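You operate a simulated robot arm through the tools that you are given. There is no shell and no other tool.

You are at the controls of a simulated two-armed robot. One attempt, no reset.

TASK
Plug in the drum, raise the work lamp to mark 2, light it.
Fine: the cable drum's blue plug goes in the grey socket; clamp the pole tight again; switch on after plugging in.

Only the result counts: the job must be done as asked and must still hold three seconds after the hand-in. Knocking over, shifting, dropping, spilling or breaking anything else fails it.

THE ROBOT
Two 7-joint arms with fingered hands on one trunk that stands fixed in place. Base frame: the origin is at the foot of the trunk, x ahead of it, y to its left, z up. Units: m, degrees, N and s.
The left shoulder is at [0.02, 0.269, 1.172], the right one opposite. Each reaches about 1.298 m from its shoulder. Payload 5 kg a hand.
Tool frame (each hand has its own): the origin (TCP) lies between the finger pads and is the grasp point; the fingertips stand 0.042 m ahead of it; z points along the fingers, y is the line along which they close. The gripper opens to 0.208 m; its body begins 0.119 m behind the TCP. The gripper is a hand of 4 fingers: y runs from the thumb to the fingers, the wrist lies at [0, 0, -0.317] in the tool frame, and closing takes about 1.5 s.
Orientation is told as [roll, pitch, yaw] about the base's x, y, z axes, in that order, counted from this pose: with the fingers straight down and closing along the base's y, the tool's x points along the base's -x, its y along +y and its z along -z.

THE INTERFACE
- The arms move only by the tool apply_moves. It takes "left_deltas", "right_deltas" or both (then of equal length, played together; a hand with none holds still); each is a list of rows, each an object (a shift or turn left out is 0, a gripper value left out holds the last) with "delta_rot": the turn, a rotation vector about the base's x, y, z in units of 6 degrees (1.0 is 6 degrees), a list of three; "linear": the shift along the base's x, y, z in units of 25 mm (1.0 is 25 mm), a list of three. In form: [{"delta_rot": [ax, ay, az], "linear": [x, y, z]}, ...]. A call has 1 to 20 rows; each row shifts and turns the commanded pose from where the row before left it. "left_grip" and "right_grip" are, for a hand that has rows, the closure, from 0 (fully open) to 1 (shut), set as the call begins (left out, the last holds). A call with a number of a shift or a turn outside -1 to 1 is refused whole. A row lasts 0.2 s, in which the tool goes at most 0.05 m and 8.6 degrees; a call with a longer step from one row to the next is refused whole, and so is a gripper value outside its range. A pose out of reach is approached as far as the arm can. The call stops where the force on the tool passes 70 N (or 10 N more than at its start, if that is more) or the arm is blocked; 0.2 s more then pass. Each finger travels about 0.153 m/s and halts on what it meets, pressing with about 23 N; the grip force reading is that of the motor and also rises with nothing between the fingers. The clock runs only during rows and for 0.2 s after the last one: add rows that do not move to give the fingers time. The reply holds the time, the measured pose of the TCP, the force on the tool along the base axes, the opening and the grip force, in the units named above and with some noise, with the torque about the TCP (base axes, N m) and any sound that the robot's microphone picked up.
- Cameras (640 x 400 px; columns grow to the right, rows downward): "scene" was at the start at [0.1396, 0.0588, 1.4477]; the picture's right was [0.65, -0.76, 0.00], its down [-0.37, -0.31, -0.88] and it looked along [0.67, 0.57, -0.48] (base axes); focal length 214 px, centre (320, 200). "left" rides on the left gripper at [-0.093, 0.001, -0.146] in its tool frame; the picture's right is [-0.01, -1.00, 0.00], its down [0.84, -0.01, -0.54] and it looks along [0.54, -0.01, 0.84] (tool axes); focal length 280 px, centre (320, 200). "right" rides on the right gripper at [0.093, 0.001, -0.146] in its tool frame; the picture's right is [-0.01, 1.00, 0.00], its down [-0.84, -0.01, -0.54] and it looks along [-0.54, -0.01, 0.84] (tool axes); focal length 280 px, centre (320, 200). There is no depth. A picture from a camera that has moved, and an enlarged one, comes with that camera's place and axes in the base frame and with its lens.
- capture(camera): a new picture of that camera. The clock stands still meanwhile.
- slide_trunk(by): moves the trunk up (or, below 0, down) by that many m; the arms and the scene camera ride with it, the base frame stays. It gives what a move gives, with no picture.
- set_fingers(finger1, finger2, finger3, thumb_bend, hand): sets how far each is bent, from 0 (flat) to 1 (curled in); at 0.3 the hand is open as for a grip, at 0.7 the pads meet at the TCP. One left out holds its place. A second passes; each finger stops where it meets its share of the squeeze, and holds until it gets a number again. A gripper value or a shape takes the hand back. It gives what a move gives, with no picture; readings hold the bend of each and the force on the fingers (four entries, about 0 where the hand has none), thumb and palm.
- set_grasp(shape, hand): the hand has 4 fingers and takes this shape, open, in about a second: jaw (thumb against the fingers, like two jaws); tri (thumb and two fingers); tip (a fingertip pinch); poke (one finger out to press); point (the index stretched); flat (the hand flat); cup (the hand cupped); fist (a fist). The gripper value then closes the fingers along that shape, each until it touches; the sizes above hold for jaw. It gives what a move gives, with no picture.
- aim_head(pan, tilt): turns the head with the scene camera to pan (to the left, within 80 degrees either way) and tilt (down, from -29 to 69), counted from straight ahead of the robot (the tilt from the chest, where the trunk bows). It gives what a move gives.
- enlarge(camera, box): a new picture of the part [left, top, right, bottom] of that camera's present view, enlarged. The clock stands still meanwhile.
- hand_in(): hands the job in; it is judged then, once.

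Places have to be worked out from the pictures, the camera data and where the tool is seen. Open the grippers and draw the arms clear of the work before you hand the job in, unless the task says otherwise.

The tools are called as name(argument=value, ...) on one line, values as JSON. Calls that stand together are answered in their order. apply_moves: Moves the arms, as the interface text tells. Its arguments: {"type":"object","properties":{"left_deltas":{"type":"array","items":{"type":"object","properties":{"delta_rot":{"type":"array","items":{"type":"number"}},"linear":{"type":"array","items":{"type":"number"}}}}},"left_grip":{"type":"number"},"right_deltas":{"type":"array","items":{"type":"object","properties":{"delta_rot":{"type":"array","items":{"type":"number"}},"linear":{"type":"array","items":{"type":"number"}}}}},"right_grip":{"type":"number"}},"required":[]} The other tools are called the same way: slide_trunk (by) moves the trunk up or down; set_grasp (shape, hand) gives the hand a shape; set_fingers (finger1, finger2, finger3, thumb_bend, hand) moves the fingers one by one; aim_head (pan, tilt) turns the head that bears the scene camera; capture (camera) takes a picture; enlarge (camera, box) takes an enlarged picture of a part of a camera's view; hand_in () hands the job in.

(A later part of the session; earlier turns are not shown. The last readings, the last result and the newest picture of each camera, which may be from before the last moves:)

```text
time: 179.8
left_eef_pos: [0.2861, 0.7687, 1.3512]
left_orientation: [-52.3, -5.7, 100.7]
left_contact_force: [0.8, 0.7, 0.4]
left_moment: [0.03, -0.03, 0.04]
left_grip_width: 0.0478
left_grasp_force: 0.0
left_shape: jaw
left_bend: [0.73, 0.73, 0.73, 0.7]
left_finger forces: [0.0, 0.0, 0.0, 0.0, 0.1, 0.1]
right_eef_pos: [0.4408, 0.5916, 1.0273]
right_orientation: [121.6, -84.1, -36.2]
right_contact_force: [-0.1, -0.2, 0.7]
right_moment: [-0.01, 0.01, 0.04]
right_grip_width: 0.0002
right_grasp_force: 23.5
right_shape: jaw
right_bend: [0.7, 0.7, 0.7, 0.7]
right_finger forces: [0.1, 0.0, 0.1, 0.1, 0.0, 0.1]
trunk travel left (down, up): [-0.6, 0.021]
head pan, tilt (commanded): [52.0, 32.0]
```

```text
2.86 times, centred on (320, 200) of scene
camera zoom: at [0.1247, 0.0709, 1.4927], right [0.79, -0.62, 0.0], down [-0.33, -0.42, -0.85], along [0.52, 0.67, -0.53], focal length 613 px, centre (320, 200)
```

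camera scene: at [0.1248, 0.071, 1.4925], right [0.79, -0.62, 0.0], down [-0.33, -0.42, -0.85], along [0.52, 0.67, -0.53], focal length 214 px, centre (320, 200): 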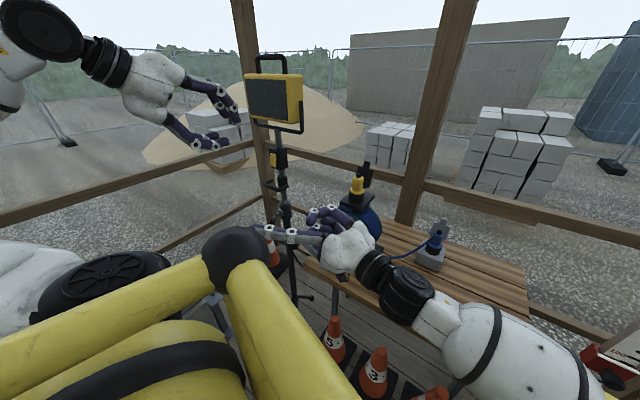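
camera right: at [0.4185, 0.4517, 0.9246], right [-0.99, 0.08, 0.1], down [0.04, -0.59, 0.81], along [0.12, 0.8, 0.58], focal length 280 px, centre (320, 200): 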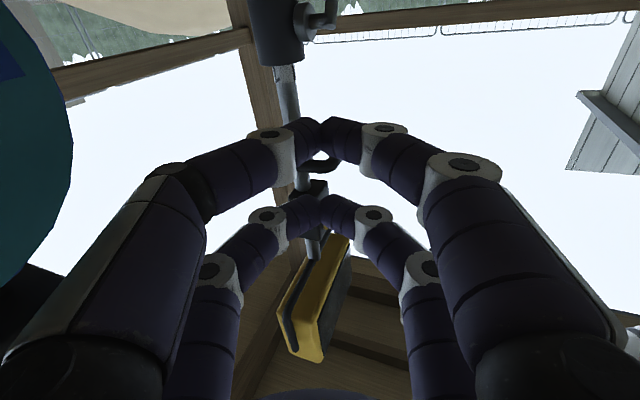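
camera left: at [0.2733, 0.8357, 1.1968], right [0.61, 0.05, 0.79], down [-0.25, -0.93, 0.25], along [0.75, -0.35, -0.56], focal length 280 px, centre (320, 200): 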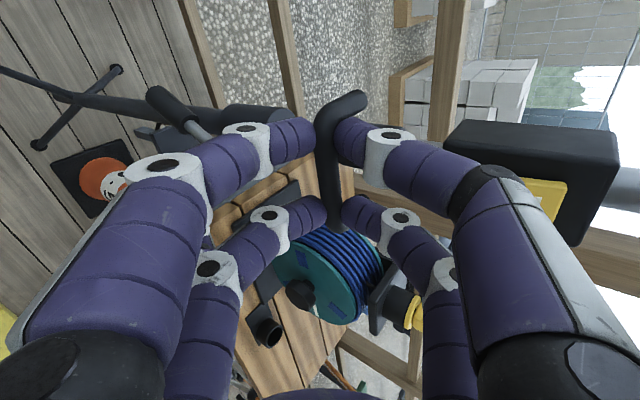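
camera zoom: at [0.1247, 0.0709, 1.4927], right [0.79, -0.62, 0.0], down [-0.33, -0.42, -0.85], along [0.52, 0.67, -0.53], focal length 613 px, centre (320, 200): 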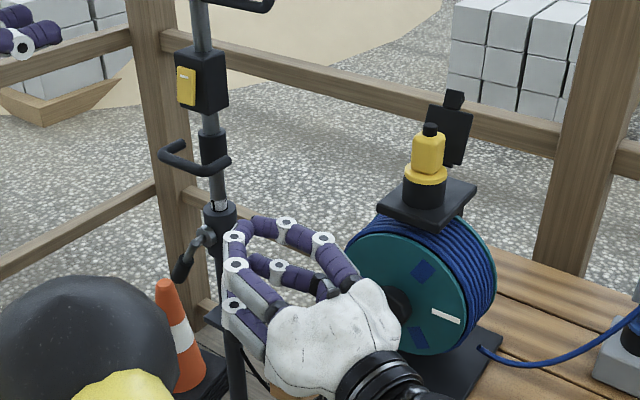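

Exact tracking at this height. I advance under the handle's right corner in small steps.

apply_moves(right_deltas=[{"linear": [0.1, 0.8, -0.1]}, {"linear": [0.1, 0.8, -0.1]}, {"linear": [0.1, 0.8, -0.1]}, {}])

enlarge(camera="scene", box=[240, 130, 360, 250])

capture(camera="left")

```text
time: 180.8
left_eef_pos: [0.2876, 0.7685, 1.3501]
left_orientation: [-52.2, -5.8, 100.6]
left_contact_force: [0.3, 0.0, 0.1]
left_moment: [0.01, 0.04, -0.04]
left_grip_width: 0.0477
left_grasp_force: 0.0
left_shape: jaw
left_bend: [0.73, 0.73, 0.73, 0.7]
left_finger forces: [0.0, 0.0, 0.0, 0.1, 0.0, 0.0]
right_eef_pos: [0.4489, 0.6502, 1.0213]
right_orientation: [121.4, -84.1, -36.0]
right_contact_force: [0.0, 0.9, 0.3]
right_moment: [-0.01, 0.0, 0.0]
right_grip_width: 0.0
right_grasp_force: 22.7
right_shape: jaw
right_bend: [0.7, 0.7, 0.7, 0.7]
right_finger forces: [0.1, 0.0, 0.0, 0.0, 0.0, 0.1]
trunk travel left (down, up): [-0.6, 0.021]
head pan, tilt (commanded): [52.0, 32.0]
```

```text
3.33 times, centred on (300, 190) of scene
camera zoom: at [0.1249, 0.0708, 1.4928], right [0.79, -0.62, 0.0], down [-0.33, -0.42, -0.85], along [0.52, 0.67, -0.53], focal length 715 px, centre (387, 233)
```

zoom: 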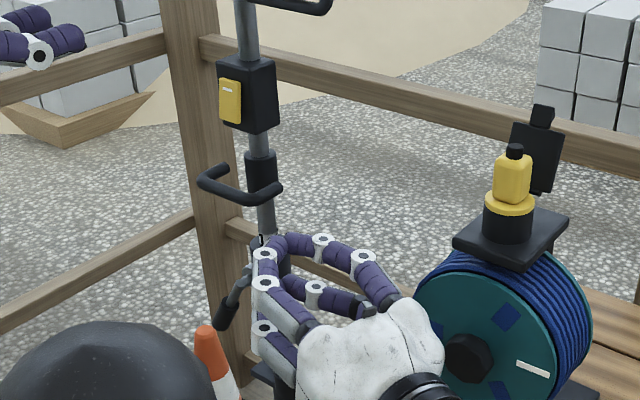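

```text
taken
camera left: at [0.157, 0.83, 1.4482], right [0.61, 0.05, 0.79], down [-0.25, -0.93, 0.25], along [0.75, -0.35, -0.56], focal length 280 px, centre (320, 200)
```

left: 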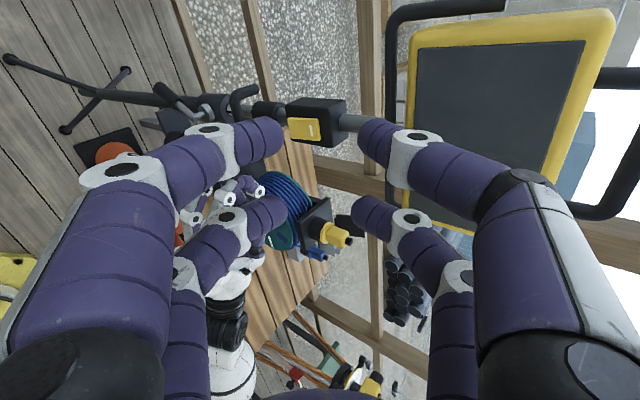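

Still tracking. I advance another 7 cm so the shelf comes under the handle's corner.

apply_moves(right_deltas=[{"linear": [0.08, 0.7, 0]}, {"linear": [0.08, 0.7, 0]}, {"linear": [0.08, 0.7, 0]}, {"linear": [0.08, 0.7, 0]}, {}])

enlarge(camera="scene", box=[240, 130, 360, 250])

capture(camera="right")

```text
time: 182.0
left_eef_pos: [0.2878, 0.7682, 1.3521]
left_orientation: [-52.2, -5.6, 100.6]
left_contact_force: [-0.6, 0.2, -0.8]
left_moment: [-0.01, -0.02, 0.02]
left_grip_width: 0.0473
left_grasp_force: 0.0
left_shape: jaw
left_bend: [0.73, 0.73, 0.73, 0.7]
left_finger forces: [0.0, 0.0, 0.1, 0.1, 0.0, 0.0]
right_eef_pos: [0.4728, 0.6593, 1.0074]
right_orientation: [117.2, -84.3, -32.7]
right_contact_force: [1.2, 0.7, -0.7]
right_moment: [0.01, -0.02, 0.02]
right_grip_width: 0.0
right_grasp_force: 22.8
right_shape: jaw
right_bend: [0.7, 0.7, 0.7, 0.7]
right_finger forces: [0.1, 0.0, 0.1, 0.0, 0.0, 0.0]
right hand out of reach, approached as far as the arm can: row 2, 3, 4
trunk travel left (down, up): [-0.6, 0.021]
head pan, tilt (commanded): [52.0, 32.0]
```

```text
3.33 times, centred on (300, 190) of scene
camera zoom: at [0.1248, 0.0706, 1.4927], right [0.79, -0.62, 0.0], down [-0.33, -0.42, -0.85], along [0.52, 0.67, -0.53], focal length 715 px, centre (387, 233)
```

zoom: 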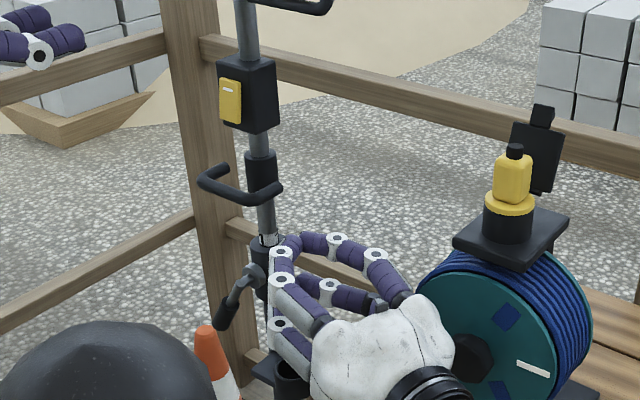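

```text
taken
camera right: at [0.4489, 0.5187, 0.9065], right [-0.99, 0.1, 0.1], down [0.03, -0.58, 0.81], along [0.14, 0.81, 0.57], focal length 280 px, centre (320, 200)
```

right: 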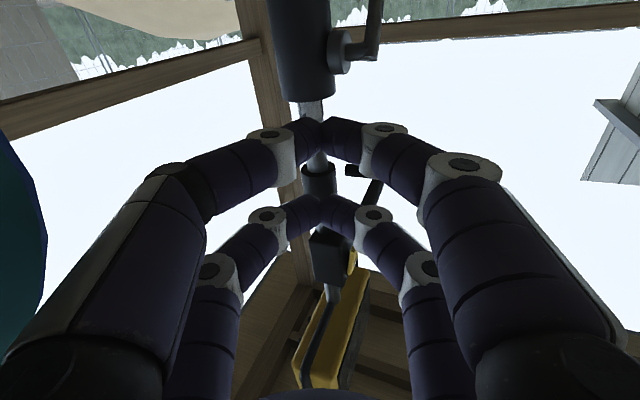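

The right arm's limit stops short of the handle by a few centimetres, so the lamp must be done with the left hand alone: loosen the lever gently in small steps while watching the pole, then lift, then clamp. I retract the right hand to a safe place on the right.

apply_moves(right_deltas=[{"linear": [-0.7, -0.7, 0.3]}, {"linear": [-0.7, -1, 0.3]}, {"linear": [0, -1, 0.3]}, {"linear": [0, -1, 0.3]}, {"linear": [0, -1, 0.3]}, {"linear": [0, -1, 0.3]}, {"linear": [0.2, -1, 0.3]}, {"linear": [0.2, -1, 0.3]}, {"linear": [0.2, -1, 0.3]}, {"linear": [0.2, -1, 0.3]}, {"linear": [0.2, -1, 0.3]}, {"linear": [0.2, -1, 0.3]}, {"linear": [0.2, -1, 0.3]}, {"linear": [0.2, -1, 0.3]}, {"linear": [0.2, -1, 0.3]}, {"linear": [0.2, -1, 0.3]}, {"linear": [0.2, -1, 0.3]}, {"linear": [0.2, -1, 0.3]}, {"linear": [0.2, -1, 0.3]}])

capture(camera="scene")

```text
time: 186.0
left_eef_pos: [0.2879, 0.767, 1.3511]
left_orientation: [-52.3, -5.6, 100.6]
left_contact_force: [-0.1, -1.6, 0.7]
left_moment: [0.07, -0.01, 0.04]
left_grip_width: 0.0476
left_grasp_force: 0.0
left_shape: jaw
left_bend: [0.73, 0.73, 0.73, 0.7]
left_finger forces: [0.1, 0.1, 0.0, 0.0, 0.0, 0.1]
right_eef_pos: [0.4849, 0.2037, 1.157]
right_orientation: [121.8, -84.0, -36.2]
right_contact_force: [0.7, -0.2, 0.1]
right_moment: [0.02, 0.0, 0.02]
right_grip_width: 0.0001
right_grasp_force: 22.3
right_shape: jaw
right_bend: [0.7, 0.7, 0.7, 0.7]
right_finger forces: [0.1, 0.0, 0.1, 0.0, 0.1, 0.0]
trunk travel left (down, up): [-0.6, 0.021]
head pan, tilt (commanded): [52.0, 32.0]
```

```text
taken
camera scene: at [0.1247, 0.0703, 1.4928], right [0.79, -0.62, 0.0], down [-0.33, -0.42, -0.85], along [0.52, 0.67, -0.53], focal length 214 px, centre (320, 200)
```

scene: 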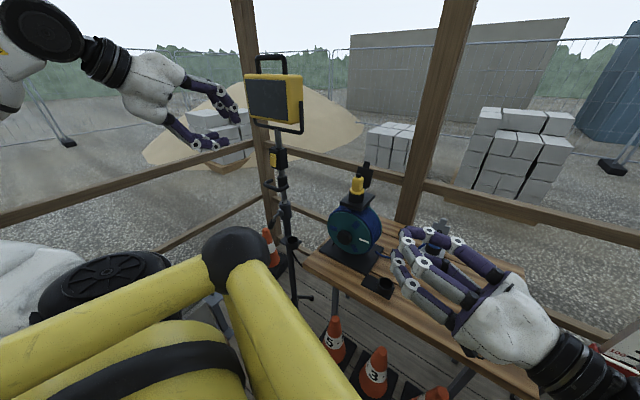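

I raise the right hand a bit more so that it stays above bench height, then lower the trunk 0.33 m for the lamp work.

apply_moves(right_deltas=[{"linear": [0, -0.4, 0.9]}, {"linear": [0, -0.4, 0.9]}, {"linear": [0, -0.4, 0.9]}, {"linear": [0, -0.4, 0.9]}, {"linear": [0, -0.4, 0.9]}, {"linear": [0, -0.4, 0.9]}])

slide_trunk(by=-0.33)

aim_head(pan=58, tilt=12)

capture(camera="scene")

capture(camera="left")

```text
time: 187.4
left_eef_pos: [0.2867, 0.768, 1.3517]
left_orientation: [-52.2, -5.7, 100.6]
left_contact_force: [-0.4, -0.2, 0.1]
left_moment: [0.0, -0.06, 0.0]
left_grip_width: 0.0476
left_grasp_force: 0.0
left_shape: jaw
left_bend: [0.73, 0.73, 0.73, 0.7]
left_finger forces: [0.1, 0.0, 0.0, 0.0, 0.0, 0.0]
right_eef_pos: [0.485, 0.1392, 1.2956]
right_orientation: [121.3, -84.1, -35.9]
right_contact_force: [-0.9, -0.6, -0.8]
right_moment: [0.04, 0.01, -0.07]
right_grip_width: 0.0001
right_grasp_force: 22.8
right_shape: jaw
right_bend: [0.7, 0.7, 0.7, 0.7]
right_finger forces: [0.0, 0.0, 0.0, 0.0, 0.0, 0.1]
trunk travel left (down, up): [-0.6, 0.021]
head pan, tilt (commanded): [52.0, 32.0]
```

```text
time: 190.7
left_eef_pos: [0.2861, 0.7694, 1.023]
left_orientation: [-52.4, -5.7, 100.6]
left_contact_force: [-1.4, -0.1, -0.1]
left_moment: [0.02, -0.01, -0.02]
left_grip_width: 0.0477
left_grasp_force: 0.1
left_shape: jaw
left_bend: [0.73, 0.73, 0.73, 0.7]
left_finger forces: [0.0, 0.0, 0.1, 0.0, 0.1, 0.0]
right_eef_pos: [0.485, 0.1408, 0.9653]
right_orientation: [121.8, -84.1, -36.4]
right_contact_force: [0.2, 0.3, -0.4]
right_moment: [-0.04, 0.01, -0.01]
right_grip_width: 0.0
right_grasp_force: 22.6
right_shape: jaw
right_bend: [0.7, 0.7, 0.7, 0.7]
right_finger forces: [0.0, 0.0, 0.1, 0.0, 0.0, 0.0]
trunk travel left (down, up): [-0.27, 0.351]
head pan, tilt (commanded): [52.0, 32.0]
```

```text
time: 191.5
left_eef_pos: [0.2877, 0.769, 1.0215]
left_orientation: [-52.3, -5.6, 100.5]
left_contact_force: [0.3, -0.9, 0.1]
left_moment: [0.0, -0.01, 0.01]
left_grip_width: 0.0477
left_grasp_force: 0.1
left_shape: jaw
left_bend: [0.73, 0.73, 0.73, 0.7]
left_finger forces: [0.0, 0.0, 0.1, 0.1, 0.0, 0.0]
right_eef_pos: [0.4842, 0.1411, 0.9642]
right_orientation: [121.5, -84.1, -36.2]
right_contact_force: [-0.5, 1.6, 0.4]
right_moment: [-0.04, 0.01, 0.01]
right_grip_width: 0.0001
right_grasp_force: 23.1
right_shape: jaw
right_bend: [0.7, 0.7, 0.7, 0.7]
right_finger forces: [0.0, 0.0, 0.1, 0.0, 0.1, 0.0]
trunk travel left (down, up): [-0.27, 0.351]
head pan, tilt (commanded): [58.0, 12.0]
```

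```text
taken
camera scene: at [0.165, 0.0793, 1.1866], right [0.85, -0.53, 0.0], down [-0.11, -0.18, -0.98], along [0.52, 0.83, -0.21], focal length 214 px, centre (320, 200)
```

scene: 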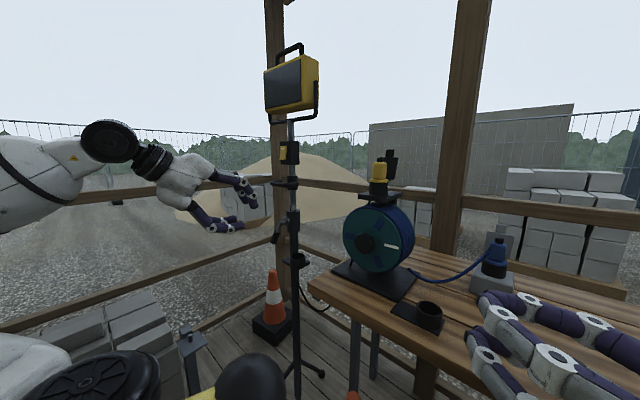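

```text
taken
camera left: at [0.1566, 0.83, 1.1181], right [0.61, 0.05, 0.79], down [-0.25, -0.93, 0.25], along [0.75, -0.35, -0.56], focal length 280 px, centre (320, 200)
```

left: 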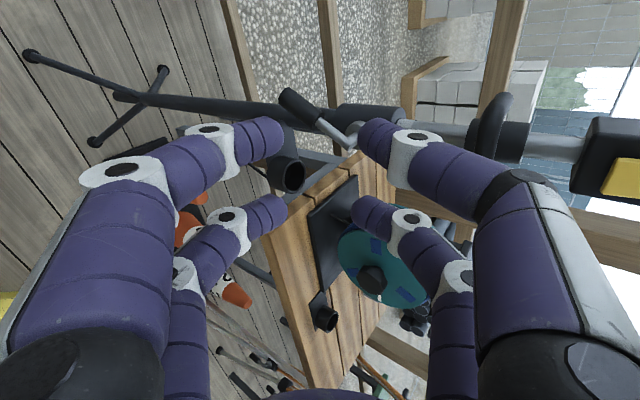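

The left hand's two closed digit pairs will serve as a two-pronged fork straddling the lever. I close the hand and move toward the lever along the finger direction, stopping short to check.

apply_moves(left_deltas=[{"linear": [-0.3, 0, -0.38]}, {"linear": [-0.3, 0, -0.38]}, {}, {}, {}, {"linear": [0.77, 0.2, -0.605]}, {"linear": [0.77, 0.2, -0.605]}, {"linear": [0.77, 0.2, -0.605]}, {"linear": [0.77, 0.2, -0.605]}, {}], left_grip=1)

enlarge(camera="left", box=[220, 60, 420, 260])

enlarge(camera="scene", box=[220, 150, 330, 270])

```text
time: 193.7
left_eef_pos: [0.3482, 0.7893, 0.9395]
left_orientation: [-52.4, -5.7, 100.6]
left_contact_force: [0.2, 0.3, 0.1]
left_moment: [0.01, 0.02, -0.03]
left_grip_width: 0.0
left_grasp_force: 22.8
left_shape: jaw
left_bend: [0.7, 0.7, 0.7, 0.7]
left_finger forces: [0.1, 0.0, 0.1, 0.1, 0.0, 0.1]
right_eef_pos: [0.485, 0.142, 0.9649]
right_orientation: [121.4, -84.0, -36.1]
right_contact_force: [1.8, -0.5, 0.4]
right_moment: [0.02, -0.02, 0.04]
right_grip_width: 0.0
right_grasp_force: 22.7
right_shape: jaw
right_bend: [0.7, 0.7, 0.7, 0.7]
right_finger forces: [0.0, 0.1, 0.0, 0.0, 0.0, 0.0]
trunk travel left (down, up): [-0.27, 0.351]
head pan, tilt (commanded): [58.0, 12.0]
```

```text
2.00 times, centred on (320, 160) of left
camera zoom: at [0.2176, 0.8508, 1.037], right [0.61, 0.05, 0.79], down [-0.25, -0.93, 0.25], along [0.75, -0.35, -0.56], focal length 561 px, centre (320, 280)
```

zoom: 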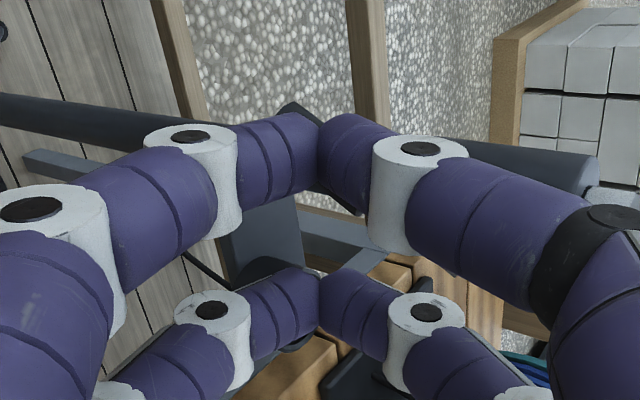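

```text
3.33 times, centred on (275, 210) of scene
camera zoom: at [0.1653, 0.0795, 1.1866], right [0.85, -0.53, 0.0], down [-0.11, -0.18, -0.98], along [0.52, 0.83, -0.21], focal length 715 px, centre (470, 167)
```

zoom: 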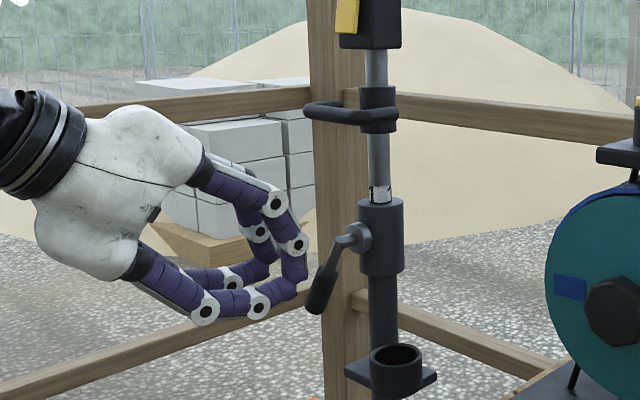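

By the numbers the lever is centred between the prongs (within 3 mm) and 9 cm ahead. I advance 6.6 cm in three steps.

apply_moves(left_deltas=[{"linear": [0.678, 0.176, -0.532]}, {"linear": [0.678, 0.176, -0.532]}, {"linear": [0.678, 0.176, -0.532]}, {}])

enlarge(camera="left", box=[220, 60, 420, 260])

enlarge(camera="scene", box=[240, 170, 330, 270])

```text
time: 194.7
left_eef_pos: [0.3969, 0.8004, 0.9037]
left_orientation: [-52.4, -5.8, 100.7]
left_contact_force: [-33.4, -21.2, 8.6]
left_moment: [1.22, -0.37, -1.15]
left_grip_width: 0.0002
left_grasp_force: 22.6
left_shape: jaw
left_bend: [0.7, 0.7, 0.7, 0.7]
left_finger forces: [0.0, 0.0, 39.6, 0.0, 0.1, 0.0]
right_eef_pos: [0.4822, 0.141, 0.9656]
right_orientation: [122.9, -84.0, -37.4]
right_contact_force: [-0.3, -0.9, 0.2]
right_moment: [-0.02, 0.02, -0.01]
right_grip_width: 0.0
right_grasp_force: 23.1
right_shape: jaw
right_bend: [0.7, 0.7, 0.7, 0.7]
right_finger forces: [0.0, 0.1, 0.0, 0.1, 0.0, 0.0]
trunk travel left (down, up): [-0.27, 0.351]
head pan, tilt (commanded): [58.0, 12.0]
```

```text
2.00 times, centred on (320, 160) of left
camera zoom: at [0.2662, 0.8616, 1.0006], right [0.61, 0.05, 0.79], down [-0.25, -0.93, 0.25], along [0.75, -0.35, -0.56], focal length 561 px, centre (320, 280)
```

zoom: 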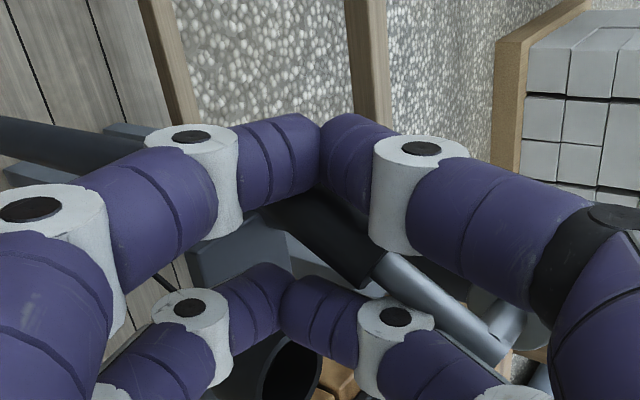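

```text
4.00 times, centred on (285, 220) of scene
camera zoom: at [0.1631, 0.0779, 1.1873], right [0.85, -0.53, 0.0], down [-0.11, -0.17, -0.98], along [0.52, 0.83, -0.21], focal length 858 px, centre (460, 120)
```

zoom: 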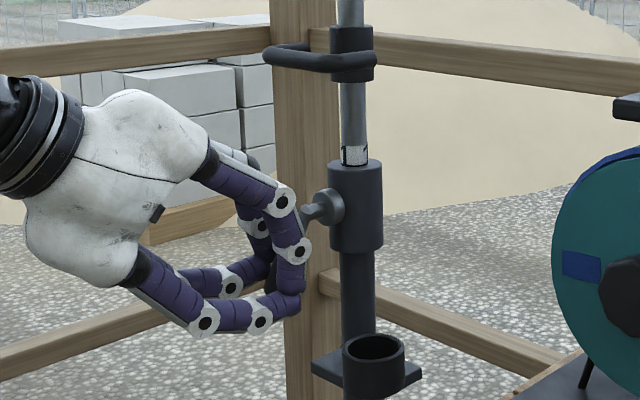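

Finger 3's knuckle met the slanted lever shaft. I back off, roll the fork 20° about the forward axis to match the lever's slant, and re-approach.

apply_moves(left_deltas=[{"linear": [-0.7, -0.2, 0.5]}, {"linear": [-0.7, -0.2, 0.5]}, {"linear": [0, -0.2, 0], "delta_rot": [0.97, 0.26, 0]}, {"linear": [0, -0.2, 0], "delta_rot": [0.97, 0.26, 0]}, {"linear": [0, -0.2, 0], "delta_rot": [0.97, 0.26, 0]}, {"linear": [0, -0.1, 0], "delta_rot": [0.3, 0.08, 0]}, {}])

enlarge(camera="left", box=[220, 60, 420, 260])

enlarge(camera="scene", box=[240, 170, 330, 270])

```text
time: 196.3
left_eef_pos: [0.3655, 0.7749, 0.9263]
left_orientation: [-50.5, -25.5, 100.0]
left_contact_force: [0.1, 0.2, 0.8]
left_moment: [-0.01, -0.03, -0.03]
left_grip_width: 0.0
left_grasp_force: 23.1
left_shape: jaw
left_bend: [0.7, 0.7, 0.7, 0.7]
left_finger forces: [0.0, 0.0, 0.1, 0.0, 0.0, 0.1]
right_eef_pos: [0.4845, 0.1424, 0.9645]
right_orientation: [121.4, -84.0, -36.2]
right_contact_force: [-0.2, -0.3, -0.4]
right_moment: [-0.03, -0.01, 0.01]
right_grip_width: 0.0
right_grasp_force: 22.8
right_shape: jaw
right_bend: [0.7, 0.7, 0.7, 0.7]
right_finger forces: [0.0, 0.0, 0.0, 0.0, 0.0, 0.0]
trunk travel left (down, up): [-0.27, 0.351]
head pan, tilt (commanded): [58.0, 12.0]
```

```text
2.00 times, centred on (320, 160) of left
camera zoom: at [0.2452, 0.7995, 1.0501], right [0.68, -0.2, 0.7], down [-0.24, -0.97, -0.04], along [0.69, -0.14, -0.71], focal length 561 px, centre (320, 280)
```

zoom: 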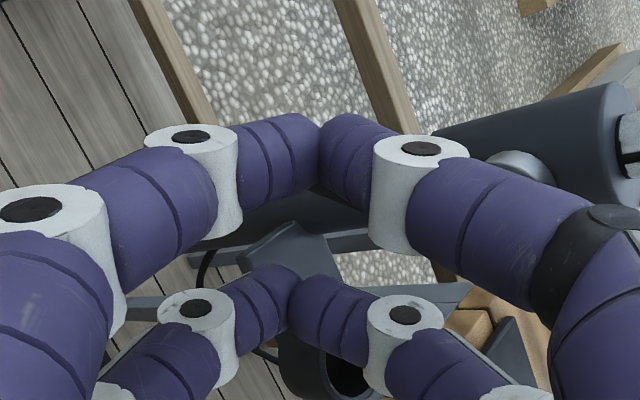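

```text
4.00 times, centred on (285, 220) of scene
camera zoom: at [0.1651, 0.0794, 1.1867], right [0.85, -0.53, 0.0], down [-0.11, -0.18, -0.98], along [0.52, 0.83, -0.21], focal length 858 px, centre (460, 120)
```

zoom: 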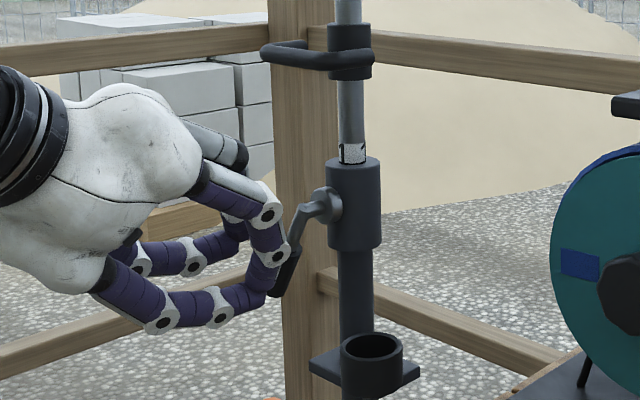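

Centred again by the numbers. I advance 5 cm along the new finger direction.

apply_moves(left_deltas=[{"linear": [0.497, 0.284, -0.402]}, {"linear": [0.497, 0.284, -0.402]}, {"linear": [0.497, 0.284, -0.402]}, {}])

enlarge(camera="left", box=[220, 60, 420, 260])

enlarge(camera="scene", box=[240, 170, 330, 270])

```text
time: 197.3
left_eef_pos: [0.402, 0.7945, 0.8969]
left_orientation: [-50.6, -25.5, 100.2]
left_contact_force: [0.1, 0.2, -2.0]
left_moment: [0.01, -0.01, 0.0]
left_grip_width: 0.0002
left_grasp_force: 22.8
left_shape: jaw
left_bend: [0.7, 0.7, 0.7, 0.7]
left_finger forces: [0.0, 0.0, 0.1, 0.1, 0.0, 0.0]
right_eef_pos: [0.4852, 0.1419, 0.9645]
right_orientation: [121.4, -83.9, -36.1]
right_contact_force: [0.5, -0.7, 0.3]
right_moment: [0.02, 0.0, 0.03]
right_grip_width: 0.0
right_grasp_force: 23.0
right_shape: jaw
right_bend: [0.7, 0.7, 0.7, 0.7]
right_finger forces: [0.0, 0.0, 0.0, 0.1, 0.0, 0.0]
trunk travel left (down, up): [-0.27, 0.351]
head pan, tilt (commanded): [58.0, 12.0]
```

```text
2.00 times, centred on (320, 160) of left
camera zoom: at [0.2815, 0.819, 1.0204], right [0.68, -0.2, 0.7], down [-0.24, -0.97, -0.05], along [0.69, -0.14, -0.71], focal length 561 px, centre (320, 280)
```

zoom: 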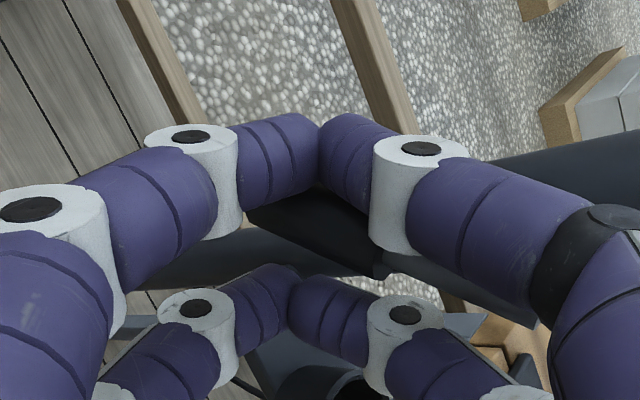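

```text
4.00 times, centred on (285, 220) of scene
camera zoom: at [0.1652, 0.0794, 1.1867], right [0.85, -0.53, 0.0], down [-0.11, -0.18, -0.98], along [0.52, 0.83, -0.21], focal length 858 px, centre (460, 120)
```

zoom: 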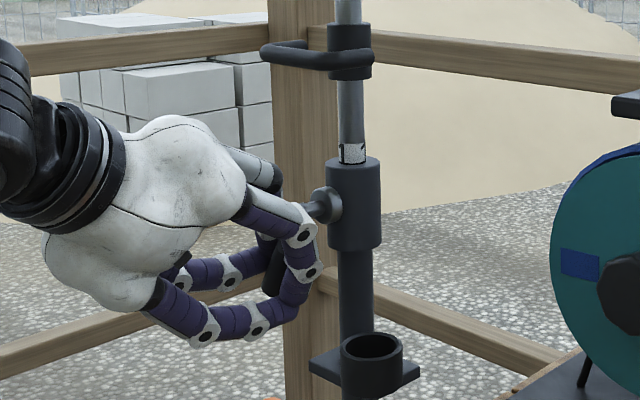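

The lever now lies between the prongs without contact. I push gently toward −y′ (counter-clockwise as seen from the robot) and watch the force and the lever.

apply_moves(left_deltas=[{"linear": [0.12, -0.44, -0.16]}, {}])

apply_moves(left_deltas=[{"linear": [0.06, -0.22, -0.08]}, {}])

enlarge(camera="scene", box=[240, 170, 330, 270])

```text
time: 197.9
left_eef_pos: [0.403, 0.7898, 0.8957]
left_orientation: [-50.9, -25.7, 100.7]
left_contact_force: [-1.2, 43.8, 15.5]
left_moment: [1.15, -0.29, 0.88]
left_grip_width: 0.0
left_grasp_force: 23.5
left_shape: jaw
left_bend: [0.7, 0.7, 0.7, 0.7]
left_finger forces: [0.0, 0.1, 0.0, 0.1, 0.0, 0.0]
right_eef_pos: [0.4848, 0.1436, 0.9646]
right_orientation: [121.3, -84.1, -35.7]
right_contact_force: [-0.7, 0.7, 0.5]
right_moment: [-0.01, -0.01, 0.0]
right_grip_width: 0.0
right_grasp_force: 22.9
right_shape: jaw
right_bend: [0.7, 0.7, 0.7, 0.7]
right_finger forces: [0.0, 0.1, 0.0, 0.1, 0.1, 0.0]
trunk travel left (down, up): [-0.27, 0.351]
head pan, tilt (commanded): [58.0, 12.0]
```

```text
time: 198.5
left_eef_pos: [0.4035, 0.7898, 0.8957]
left_orientation: [-50.7, -25.7, 100.7]
left_contact_force: [-19.2, 59.6, 21.7]
left_moment: [1.71, 0.0, 1.76]
left_grip_width: 0.0
left_grasp_force: 23.0
left_shape: jaw
left_bend: [0.7, 0.7, 0.7, 0.7]
left_finger forces: [69.5, 0.0, 0.1, 0.0, 0.0, 0.1]
left hand out of reach, approached as far as the arm can: row 1
right_eef_pos: [0.4832, 0.1443, 0.9644]
right_orientation: [121.4, -84.3, -35.9]
right_contact_force: [0.1, 0.4, 0.0]
right_moment: [-0.01, 0.02, 0.01]
right_grip_width: 0.0001
right_grasp_force: 23.6
right_shape: jaw
right_bend: [0.7, 0.7, 0.7, 0.7]
right_finger forces: [0.0, 0.0, 0.0, 0.1, 0.0, 0.1]
trunk travel left (down, up): [-0.27, 0.351]
head pan, tilt (commanded): [58.0, 12.0]
```

```text
4.00 times, centred on (285, 220) of scene
camera zoom: at [0.1635, 0.0811, 1.187], right [0.85, -0.53, 0.0], down [-0.11, -0.18, -0.98], along [0.52, 0.83, -0.21], focal length 858 px, centre (460, 120)
```

zoom: 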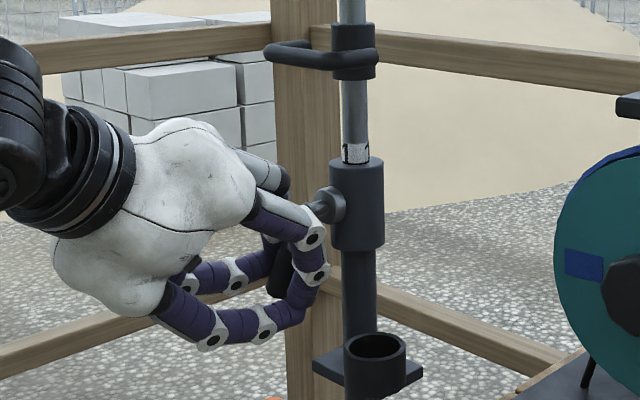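

60 N meets a firm stop this way, so loosening is probably the other way (or it's very tight). I relax the push and look closely at collar and label to see whether anything turned.

apply_moves(left_deltas=[{"linear": [-0.12, 0.44, 0.16]}, {}])

enlarge(camera="scene", box=[270, 185, 330, 245])

enlarge(camera="scene", box=[240, 120, 330, 220])

```text
time: 199.1
left_eef_pos: [0.404, 0.7915, 0.8967]
left_orientation: [-50.7, -25.4, 100.0]
left_contact_force: [-20.3, 15.5, 12.4]
left_moment: [0.6, 0.04, 0.94]
left_grip_width: 0.0
left_grasp_force: 22.6
left_shape: jaw
left_bend: [0.7, 0.7, 0.7, 0.7]
left_finger forces: [0.1, 0.0, 0.0, 0.0, 0.0, 0.0]
right_eef_pos: [0.4826, 0.1419, 0.9657]
right_orientation: [121.9, -84.1, -36.6]
right_contact_force: [0.2, 0.4, 0.2]
right_moment: [0.02, 0.0, 0.0]
right_grip_width: 0.0004
right_grasp_force: 22.8
right_shape: jaw
right_bend: [0.7, 0.7, 0.7, 0.7]
right_finger forces: [0.1, 0.1, 0.0, 0.0, 0.0, 0.1]
trunk travel left (down, up): [-0.27, 0.351]
head pan, tilt (commanded): [58.0, 12.0]
```

```text
6.67 times, centred on (300, 215) of scene
camera zoom: at [0.1639, 0.0792, 1.1868], right [0.85, -0.53, 0.0], down [-0.11, -0.18, -0.98], along [0.52, 0.83, -0.21], focal length 1430 px, centre (453, 100)
```

zoom: 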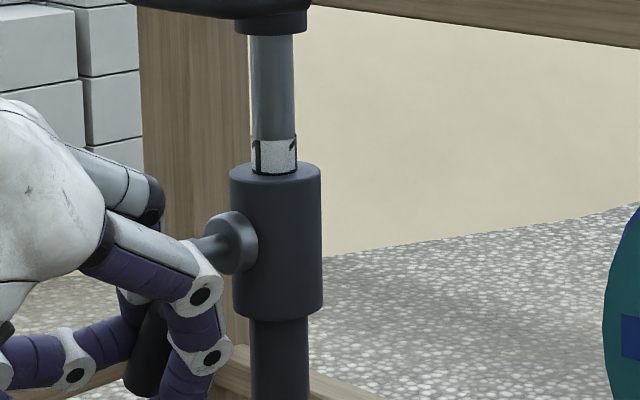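

```text
4.00 times, centred on (285, 170) of scene
camera zoom: at [0.1639, 0.0792, 1.1868], right [0.85, -0.53, 0.0], down [-0.11, -0.18, -0.98], along [0.52, 0.83, -0.21], focal length 858 px, centre (460, 320)
```

zoom: 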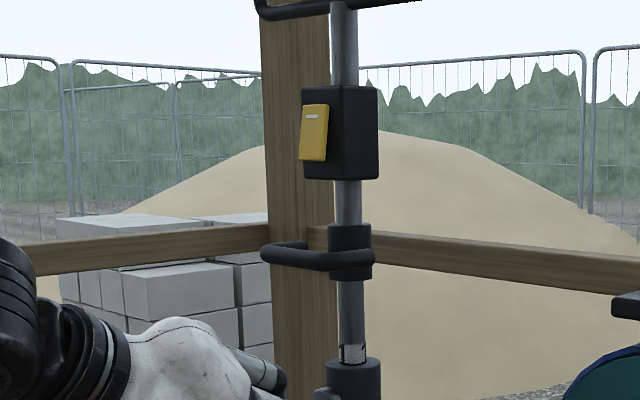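

Nothing moved. Now I try the other direction (clockwise, toward +y′ and up) with the right prong, in small steps.

apply_moves(left_deltas=[{"linear": [-0.117, 0.436, 0.164]}, {"linear": [-0.06, 0.22, 0.08]}, {}])

apply_moves(left_deltas=[{"linear": [-0.06, 0.22, 0.08]}, {}])

apply_moves(left_deltas=[{"linear": [-0.06, 0.22, 0.08]}, {}])

enlarge(camera="scene", box=[240, 170, 330, 270])

```text
time: 199.9
left_eef_pos: [0.4016, 0.8087, 0.9035]
left_orientation: [-50.6, -25.5, 100.1]
left_contact_force: [1.6, -1.6, -0.4]
left_moment: [0.04, -0.03, -0.01]
left_grip_width: 0.0
left_grasp_force: 22.7
left_shape: jaw
left_bend: [0.7, 0.7, 0.7, 0.7]
left_finger forces: [0.0, 0.1, 0.7, 0.0, 0.0, 0.0]
right_eef_pos: [0.4849, 0.1412, 0.9638]
right_orientation: [121.5, -83.9, -36.2]
right_contact_force: [-0.6, 1.0, 1.1]
right_moment: [-0.04, -0.04, -0.01]
right_grip_width: 0.0
right_grasp_force: 23.0
right_shape: jaw
right_bend: [0.7, 0.7, 0.7, 0.7]
right_finger forces: [0.1, 0.0, 0.0, 0.1, 0.0, 0.1]
trunk travel left (down, up): [-0.27, 0.351]
head pan, tilt (commanded): [58.0, 12.0]
```

```text
time: 200.5
left_eef_pos: [0.399, 0.8119, 0.9041]
left_orientation: [-50.5, -25.4, 99.9]
left_contact_force: [-3.1, -24.1, -9.1]
left_moment: [1.14, 0.32, -0.78]
left_grip_width: 0.0003
left_grasp_force: 22.9
left_shape: jaw
left_bend: [0.7, 0.7, 0.7, 0.7]
left_finger forces: [0.1, 0.0, 29.2, 0.0, 0.1, 0.0]
right_eef_pos: [0.4843, 0.1408, 0.9649]
right_orientation: [121.8, -84.0, -36.4]
right_contact_force: [0.1, -0.6, -0.2]
right_moment: [0.01, 0.03, 0.0]
right_grip_width: 0.0
right_grasp_force: 22.6
right_shape: jaw
right_bend: [0.7, 0.7, 0.7, 0.7]
right_finger forces: [0.0, 0.0, 0.1, 0.1, 0.0, 0.0]
trunk travel left (down, up): [-0.27, 0.351]
head pan, tilt (commanded): [58.0, 12.0]
```

```text
time: 201.1
left_eef_pos: [0.3988, 0.8137, 0.9051]
left_orientation: [-50.5, -25.7, 99.7]
left_contact_force: [-13.8, -55.5, -17.4]
left_moment: [2.64, 0.6, -1.82]
left_grip_width: 0.0
left_grasp_force: 23.0
left_shape: jaw
left_bend: [0.7, 0.7, 0.7, 0.7]
left_finger forces: [0.0, 0.1, 64.5, 0.0, 0.0, 0.0]
right_eef_pos: [0.4847, 0.1406, 0.9658]
right_orientation: [122.3, -84.0, -37.0]
right_contact_force: [0.0, -0.3, 0.0]
right_moment: [0.0, -0.02, -0.01]
right_grip_width: 0.0001
right_grasp_force: 23.3
right_shape: jaw
right_bend: [0.7, 0.7, 0.7, 0.7]
right_finger forces: [0.1, 0.0, 0.0, 0.0, 0.0, 0.0]
trunk travel left (down, up): [-0.27, 0.351]
head pan, tilt (commanded): [58.0, 12.0]
```

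```text
4.00 times, centred on (285, 220) of scene
camera zoom: at [0.1649, 0.0773, 1.1867], right [0.85, -0.53, 0.0], down [-0.11, -0.17, -0.98], along [0.52, 0.83, -0.21], focal length 858 px, centre (460, 120)
```

zoom: 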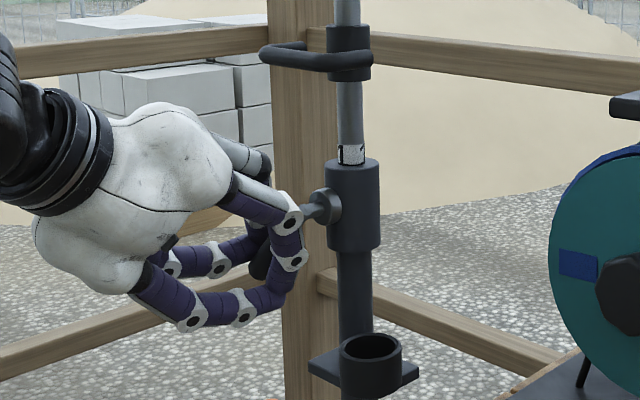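

Finger 3 (upper digit) is pressing near the pivot, with little leverage. I back off, roll the fork another 15° so the lower digit meets the lever's grip first, and push again.

apply_moves(left_deltas=[{"linear": [0.12, -0.44, -0.16]}, {"delta_rot": [0.97, 0.26, 0]}, {"delta_rot": [0.97, 0.26, 0]}, {"delta_rot": [0.48, 0.13, 0], "linear": [0, 0, -0.3]}, {}])

enlarge(camera="left", box=[220, 60, 420, 260])

enlarge(camera="scene", box=[240, 170, 330, 270])

```text
time: 202.3
left_eef_pos: [0.4093, 0.8256, 0.9043]
left_orientation: [-48.8, -40.5, 99.1]
left_contact_force: [-4.5, -11.8, -7.7]
left_moment: [0.78, -0.01, -0.5]
left_grip_width: 0.0001
left_grasp_force: 23.3
left_shape: jaw
left_bend: [0.7, 0.7, 0.7, 0.7]
left_finger forces: [0.0, 0.0, 14.8, 0.0, 0.0, 0.1]
left hand out of reach, approached as far as the arm can: row 3, 4
right_eef_pos: [0.4854, 0.141, 0.9648]
right_orientation: [121.6, -84.0, -36.3]
right_contact_force: [0.0, 0.4, 0.2]
right_moment: [-0.02, -0.02, -0.03]
right_grip_width: 0.0
right_grasp_force: 23.8
right_shape: jaw
right_bend: [0.7, 0.7, 0.7, 0.7]
right_finger forces: [0.0, 0.0, 0.1, 0.0, 0.0, 0.0]
trunk travel left (down, up): [-0.27, 0.351]
head pan, tilt (commanded): [58.0, 12.0]
```

```text
2.00 times, centred on (320, 160) of left
camera zoom: at [0.2981, 0.8174, 1.0374], right [0.73, -0.37, 0.58], down [-0.25, -0.93, -0.27], along [0.64, 0.05, -0.77], focal length 561 px, centre (320, 280)
```

zoom: 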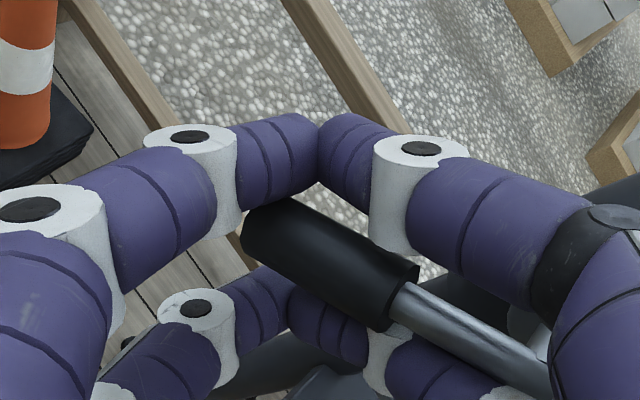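

```text
4.00 times, centred on (285, 220) of scene
camera zoom: at [0.165, 0.0791, 1.1866], right [0.85, -0.53, 0.0], down [-0.11, -0.18, -0.98], along [0.52, 0.83, -0.21], focal length 858 px, centre (460, 120)
```

zoom: 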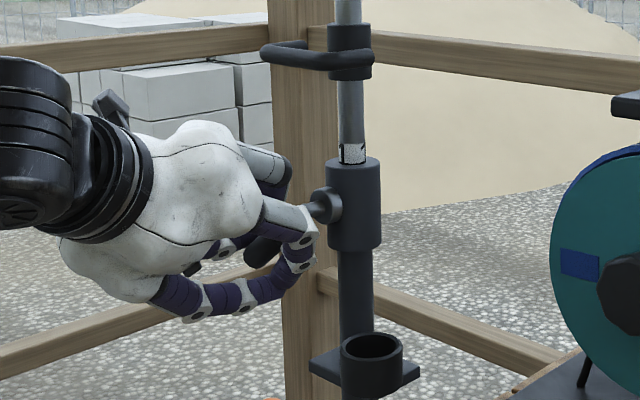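

The lever has swung toward +y′ and up: that is the loosening direction, and the pole hasn't dropped (ring 1 still on the collar). I zoom to see the lever's angle.

enlarge(camera="scene", box=[255, 205, 315, 250])

capture(camera="left")

```text
8.89 times, centred on (285, 228) of scene
camera zoom: at [0.165, 0.0791, 1.1866], right [0.85, -0.53, 0.0], down [-0.11, -0.18, -0.98], along [0.52, 0.83, -0.21], focal length 1906 px, centre (631, -44)
```

zoom: 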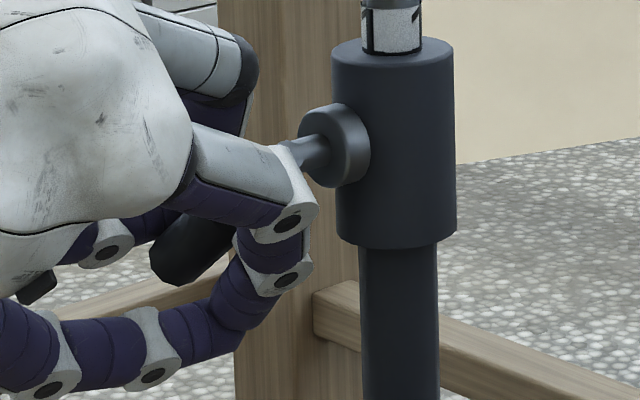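

```text
taken
camera left: at [0.2981, 0.8174, 1.0374], right [0.73, -0.37, 0.58], down [-0.25, -0.93, -0.27], along [0.64, 0.05, -0.77], focal length 280 px, centre (320, 200)
```

left: 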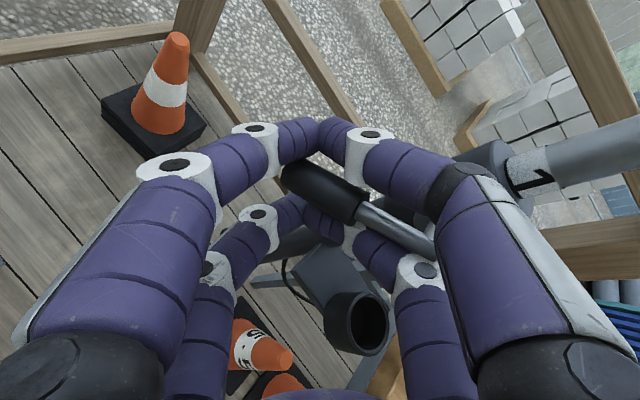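

The lever turned from about 20° to 44° in the clockwise direction; the pole still holds. I disengage, curl the upper digits away so the two lower ones act as plain rods, and roll the hand back level for better reach.

apply_moves(left_deltas=[{"linear": [-0.67, -0.54, 0.5]}, {"linear": [-0.67, -0.54, 0.5]}, {"linear": [-0.67, -0.4, 0.5]}, {"linear": [-0.5, 0, 0.3], "delta_rot": [-0.97, -0.26, 0]}, {"linear": [0, 0.3, 0], "delta_rot": [-0.97, -0.26, 0]}, {"linear": [0, 0.3, 0], "delta_rot": [-0.97, -0.26, 0]}, {"linear": [0, 0.3, 0], "delta_rot": [-0.97, -0.26, 0]}, {"linear": [0, 0.3, 0], "delta_rot": [-0.97, -0.26, 0]}, {"linear": [0, 0, 0], "delta_rot": [-0.8, -0.2, 0]}, {}])

set_fingers(hand="left", finger1=0.7, finger2=0.7, finger3=1.0, thumb_bend=1.0)

capture(camera="left")

enlarge(camera="scene", box=[220, 150, 330, 270])

```text
time: 204.5
left_eef_pos: [0.3559, 0.8384, 0.9645]
left_orientation: [-52.3, -5.5, 100.5]
left_contact_force: [0.0, -0.4, 0.1]
left_moment: [-0.01, 0.01, 0.0]
left_grip_width: 0.0
left_grasp_force: 22.6
left_shape: jaw
left_bend: [0.7, 0.7, 0.7, 0.7]
left_finger forces: [0.0, 0.1, 0.1, 0.0, 0.0, 0.0]
left hand out of reach, approached as far as the arm can: row 1, 2, 3
right_eef_pos: [0.4847, 0.1413, 0.9645]
right_orientation: [121.5, -84.0, -36.2]
right_contact_force: [-0.9, 0.7, 0.2]
right_moment: [-0.01, -0.01, -0.02]
right_grip_width: 0.0
right_grasp_force: 23.0
right_shape: jaw
right_bend: [0.7, 0.7, 0.7, 0.7]
right_finger forces: [0.1, 0.0, 0.0, 0.1, 0.1, 0.0]
trunk travel left (down, up): [-0.27, 0.351]
head pan, tilt (commanded): [58.0, 12.0]
```

```text
time: 205.5
left_eef_pos: [0.3572, 0.8392, 0.9652]
left_orientation: [-52.2, -5.7, 100.6]
left_contact_force: [-0.7, -0.2, -0.1]
left_moment: [0.04, -0.03, -0.02]
left_grip_width: 0.0458
left_grasp_force: 0.1
left_shape: fingers
left_bend: [0.57, 0.69, 0.99, 0.97]
left_finger forces: [0.1, 0.0, 0.0, 0.0, 0.1, 0.0]
right_eef_pos: [0.484, 0.142, 0.9642]
right_orientation: [121.5, -83.9, -36.1]
right_contact_force: [-0.4, -0.1, -0.5]
right_moment: [-0.03, 0.04, -0.03]
right_grip_width: 0.0
right_grasp_force: 22.9
right_shape: jaw
right_bend: [0.7, 0.7, 0.7, 0.7]
right_finger forces: [0.0, 0.1, 0.0, 0.0, 0.0, 0.0]
trunk travel left (down, up): [-0.27, 0.351]
head pan, tilt (commanded): [58.0, 12.0]
```

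```text
taken
camera left: at [0.2254, 0.9007, 1.0613], right [0.61, 0.05, 0.79], down [-0.25, -0.93, 0.26], along [0.75, -0.35, -0.56], focal length 280 px, centre (320, 200)
```

left: 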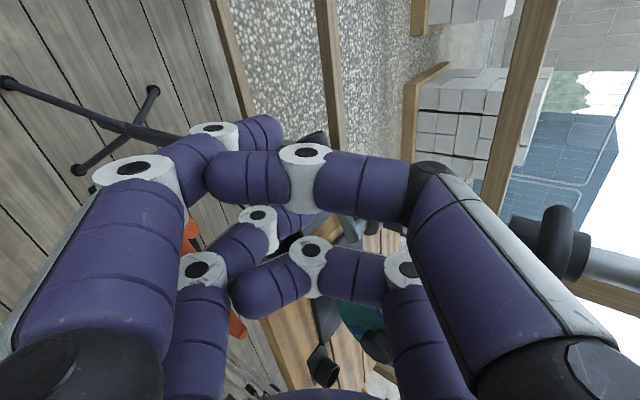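

```text
3.33 times, centred on (275, 210) of scene
camera zoom: at [0.165, 0.0793, 1.1867], right [0.85, -0.53, 0.0], down [-0.11, -0.18, -0.98], along [0.52, 0.83, -0.21], focal length 715 px, centre (470, 167)
```

zoom: 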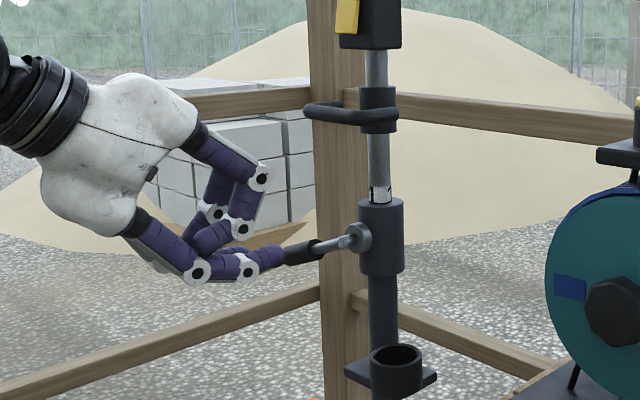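

Backing out carried the lever further: it now points almost horizontally (≈73°), and the pole still stays at mark 1. I go under it with the lower digits and push it up gently to its loose end stop.

apply_moves(left_deltas=[{"linear": [0, 0, -0.9]}, {"linear": [0, 0.2, -0.9]}, {"linear": [0, 0.4, -0.8]}, {"linear": [0.5, 0.2, 0]}, {"linear": [0.5, 0, 0]}, {}])

enlarge(camera="scene", box=[230, 170, 330, 270])

capture(camera="left")

```text
time: 206.9
left_eef_pos: [0.3797, 0.8594, 0.8988]
left_orientation: [-52.2, -5.6, 100.6]
left_contact_force: [0.4, -0.6, 0.6]
left_moment: [0.02, 0.01, 0.0]
left_grip_width: 0.0463
left_grasp_force: 0.1
left_shape: fingers
left_bend: [0.57, 0.69, 1.0, 0.97]
left_finger forces: [0.1, 0.0, 0.1, 0.0, 0.1, 0.0]
right_eef_pos: [0.4834, 0.1426, 0.964]
right_orientation: [121.6, -83.9, -36.2]
right_contact_force: [-0.4, -0.1, 0.1]
right_moment: [0.01, 0.01, 0.03]
right_grip_width: 0.0
right_grasp_force: 23.1
right_shape: jaw
right_bend: [0.7, 0.7, 0.7, 0.7]
right_finger forces: [0.0, 0.0, 0.0, 0.1, 0.0, 0.0]
trunk travel left (down, up): [-0.27, 0.351]
head pan, tilt (commanded): [58.0, 12.0]
```

```text
4.00 times, centred on (280, 220) of scene
camera zoom: at [0.1652, 0.0792, 1.1867], right [0.85, -0.53, 0.0], down [-0.11, -0.18, -0.98], along [0.52, 0.83, -0.21], focal length 858 px, centre (480, 120)
```

zoom: 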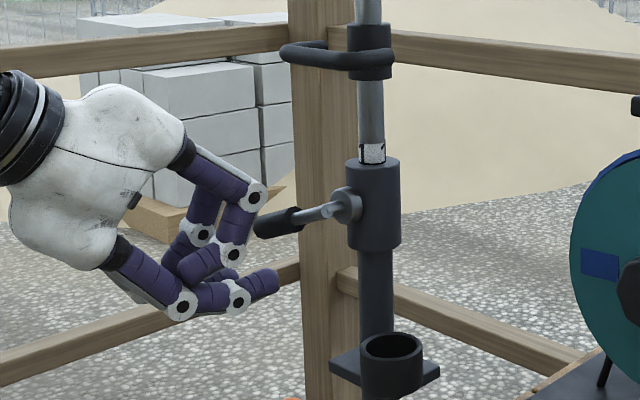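

```text
taken
camera left: at [0.2495, 0.9215, 0.9961], right [0.61, 0.05, 0.79], down [-0.25, -0.93, 0.26], along [0.75, -0.35, -0.56], focal length 280 px, centre (320, 200)
```

left: 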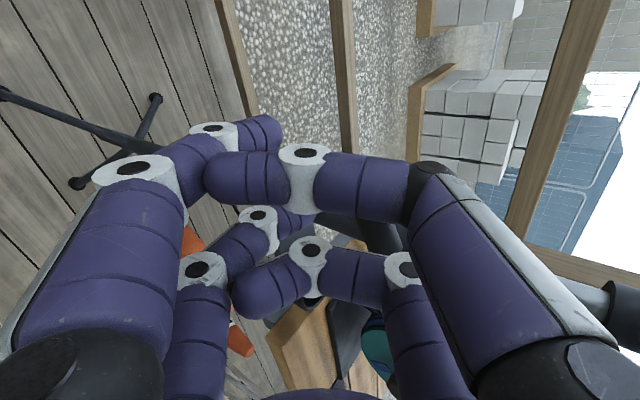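

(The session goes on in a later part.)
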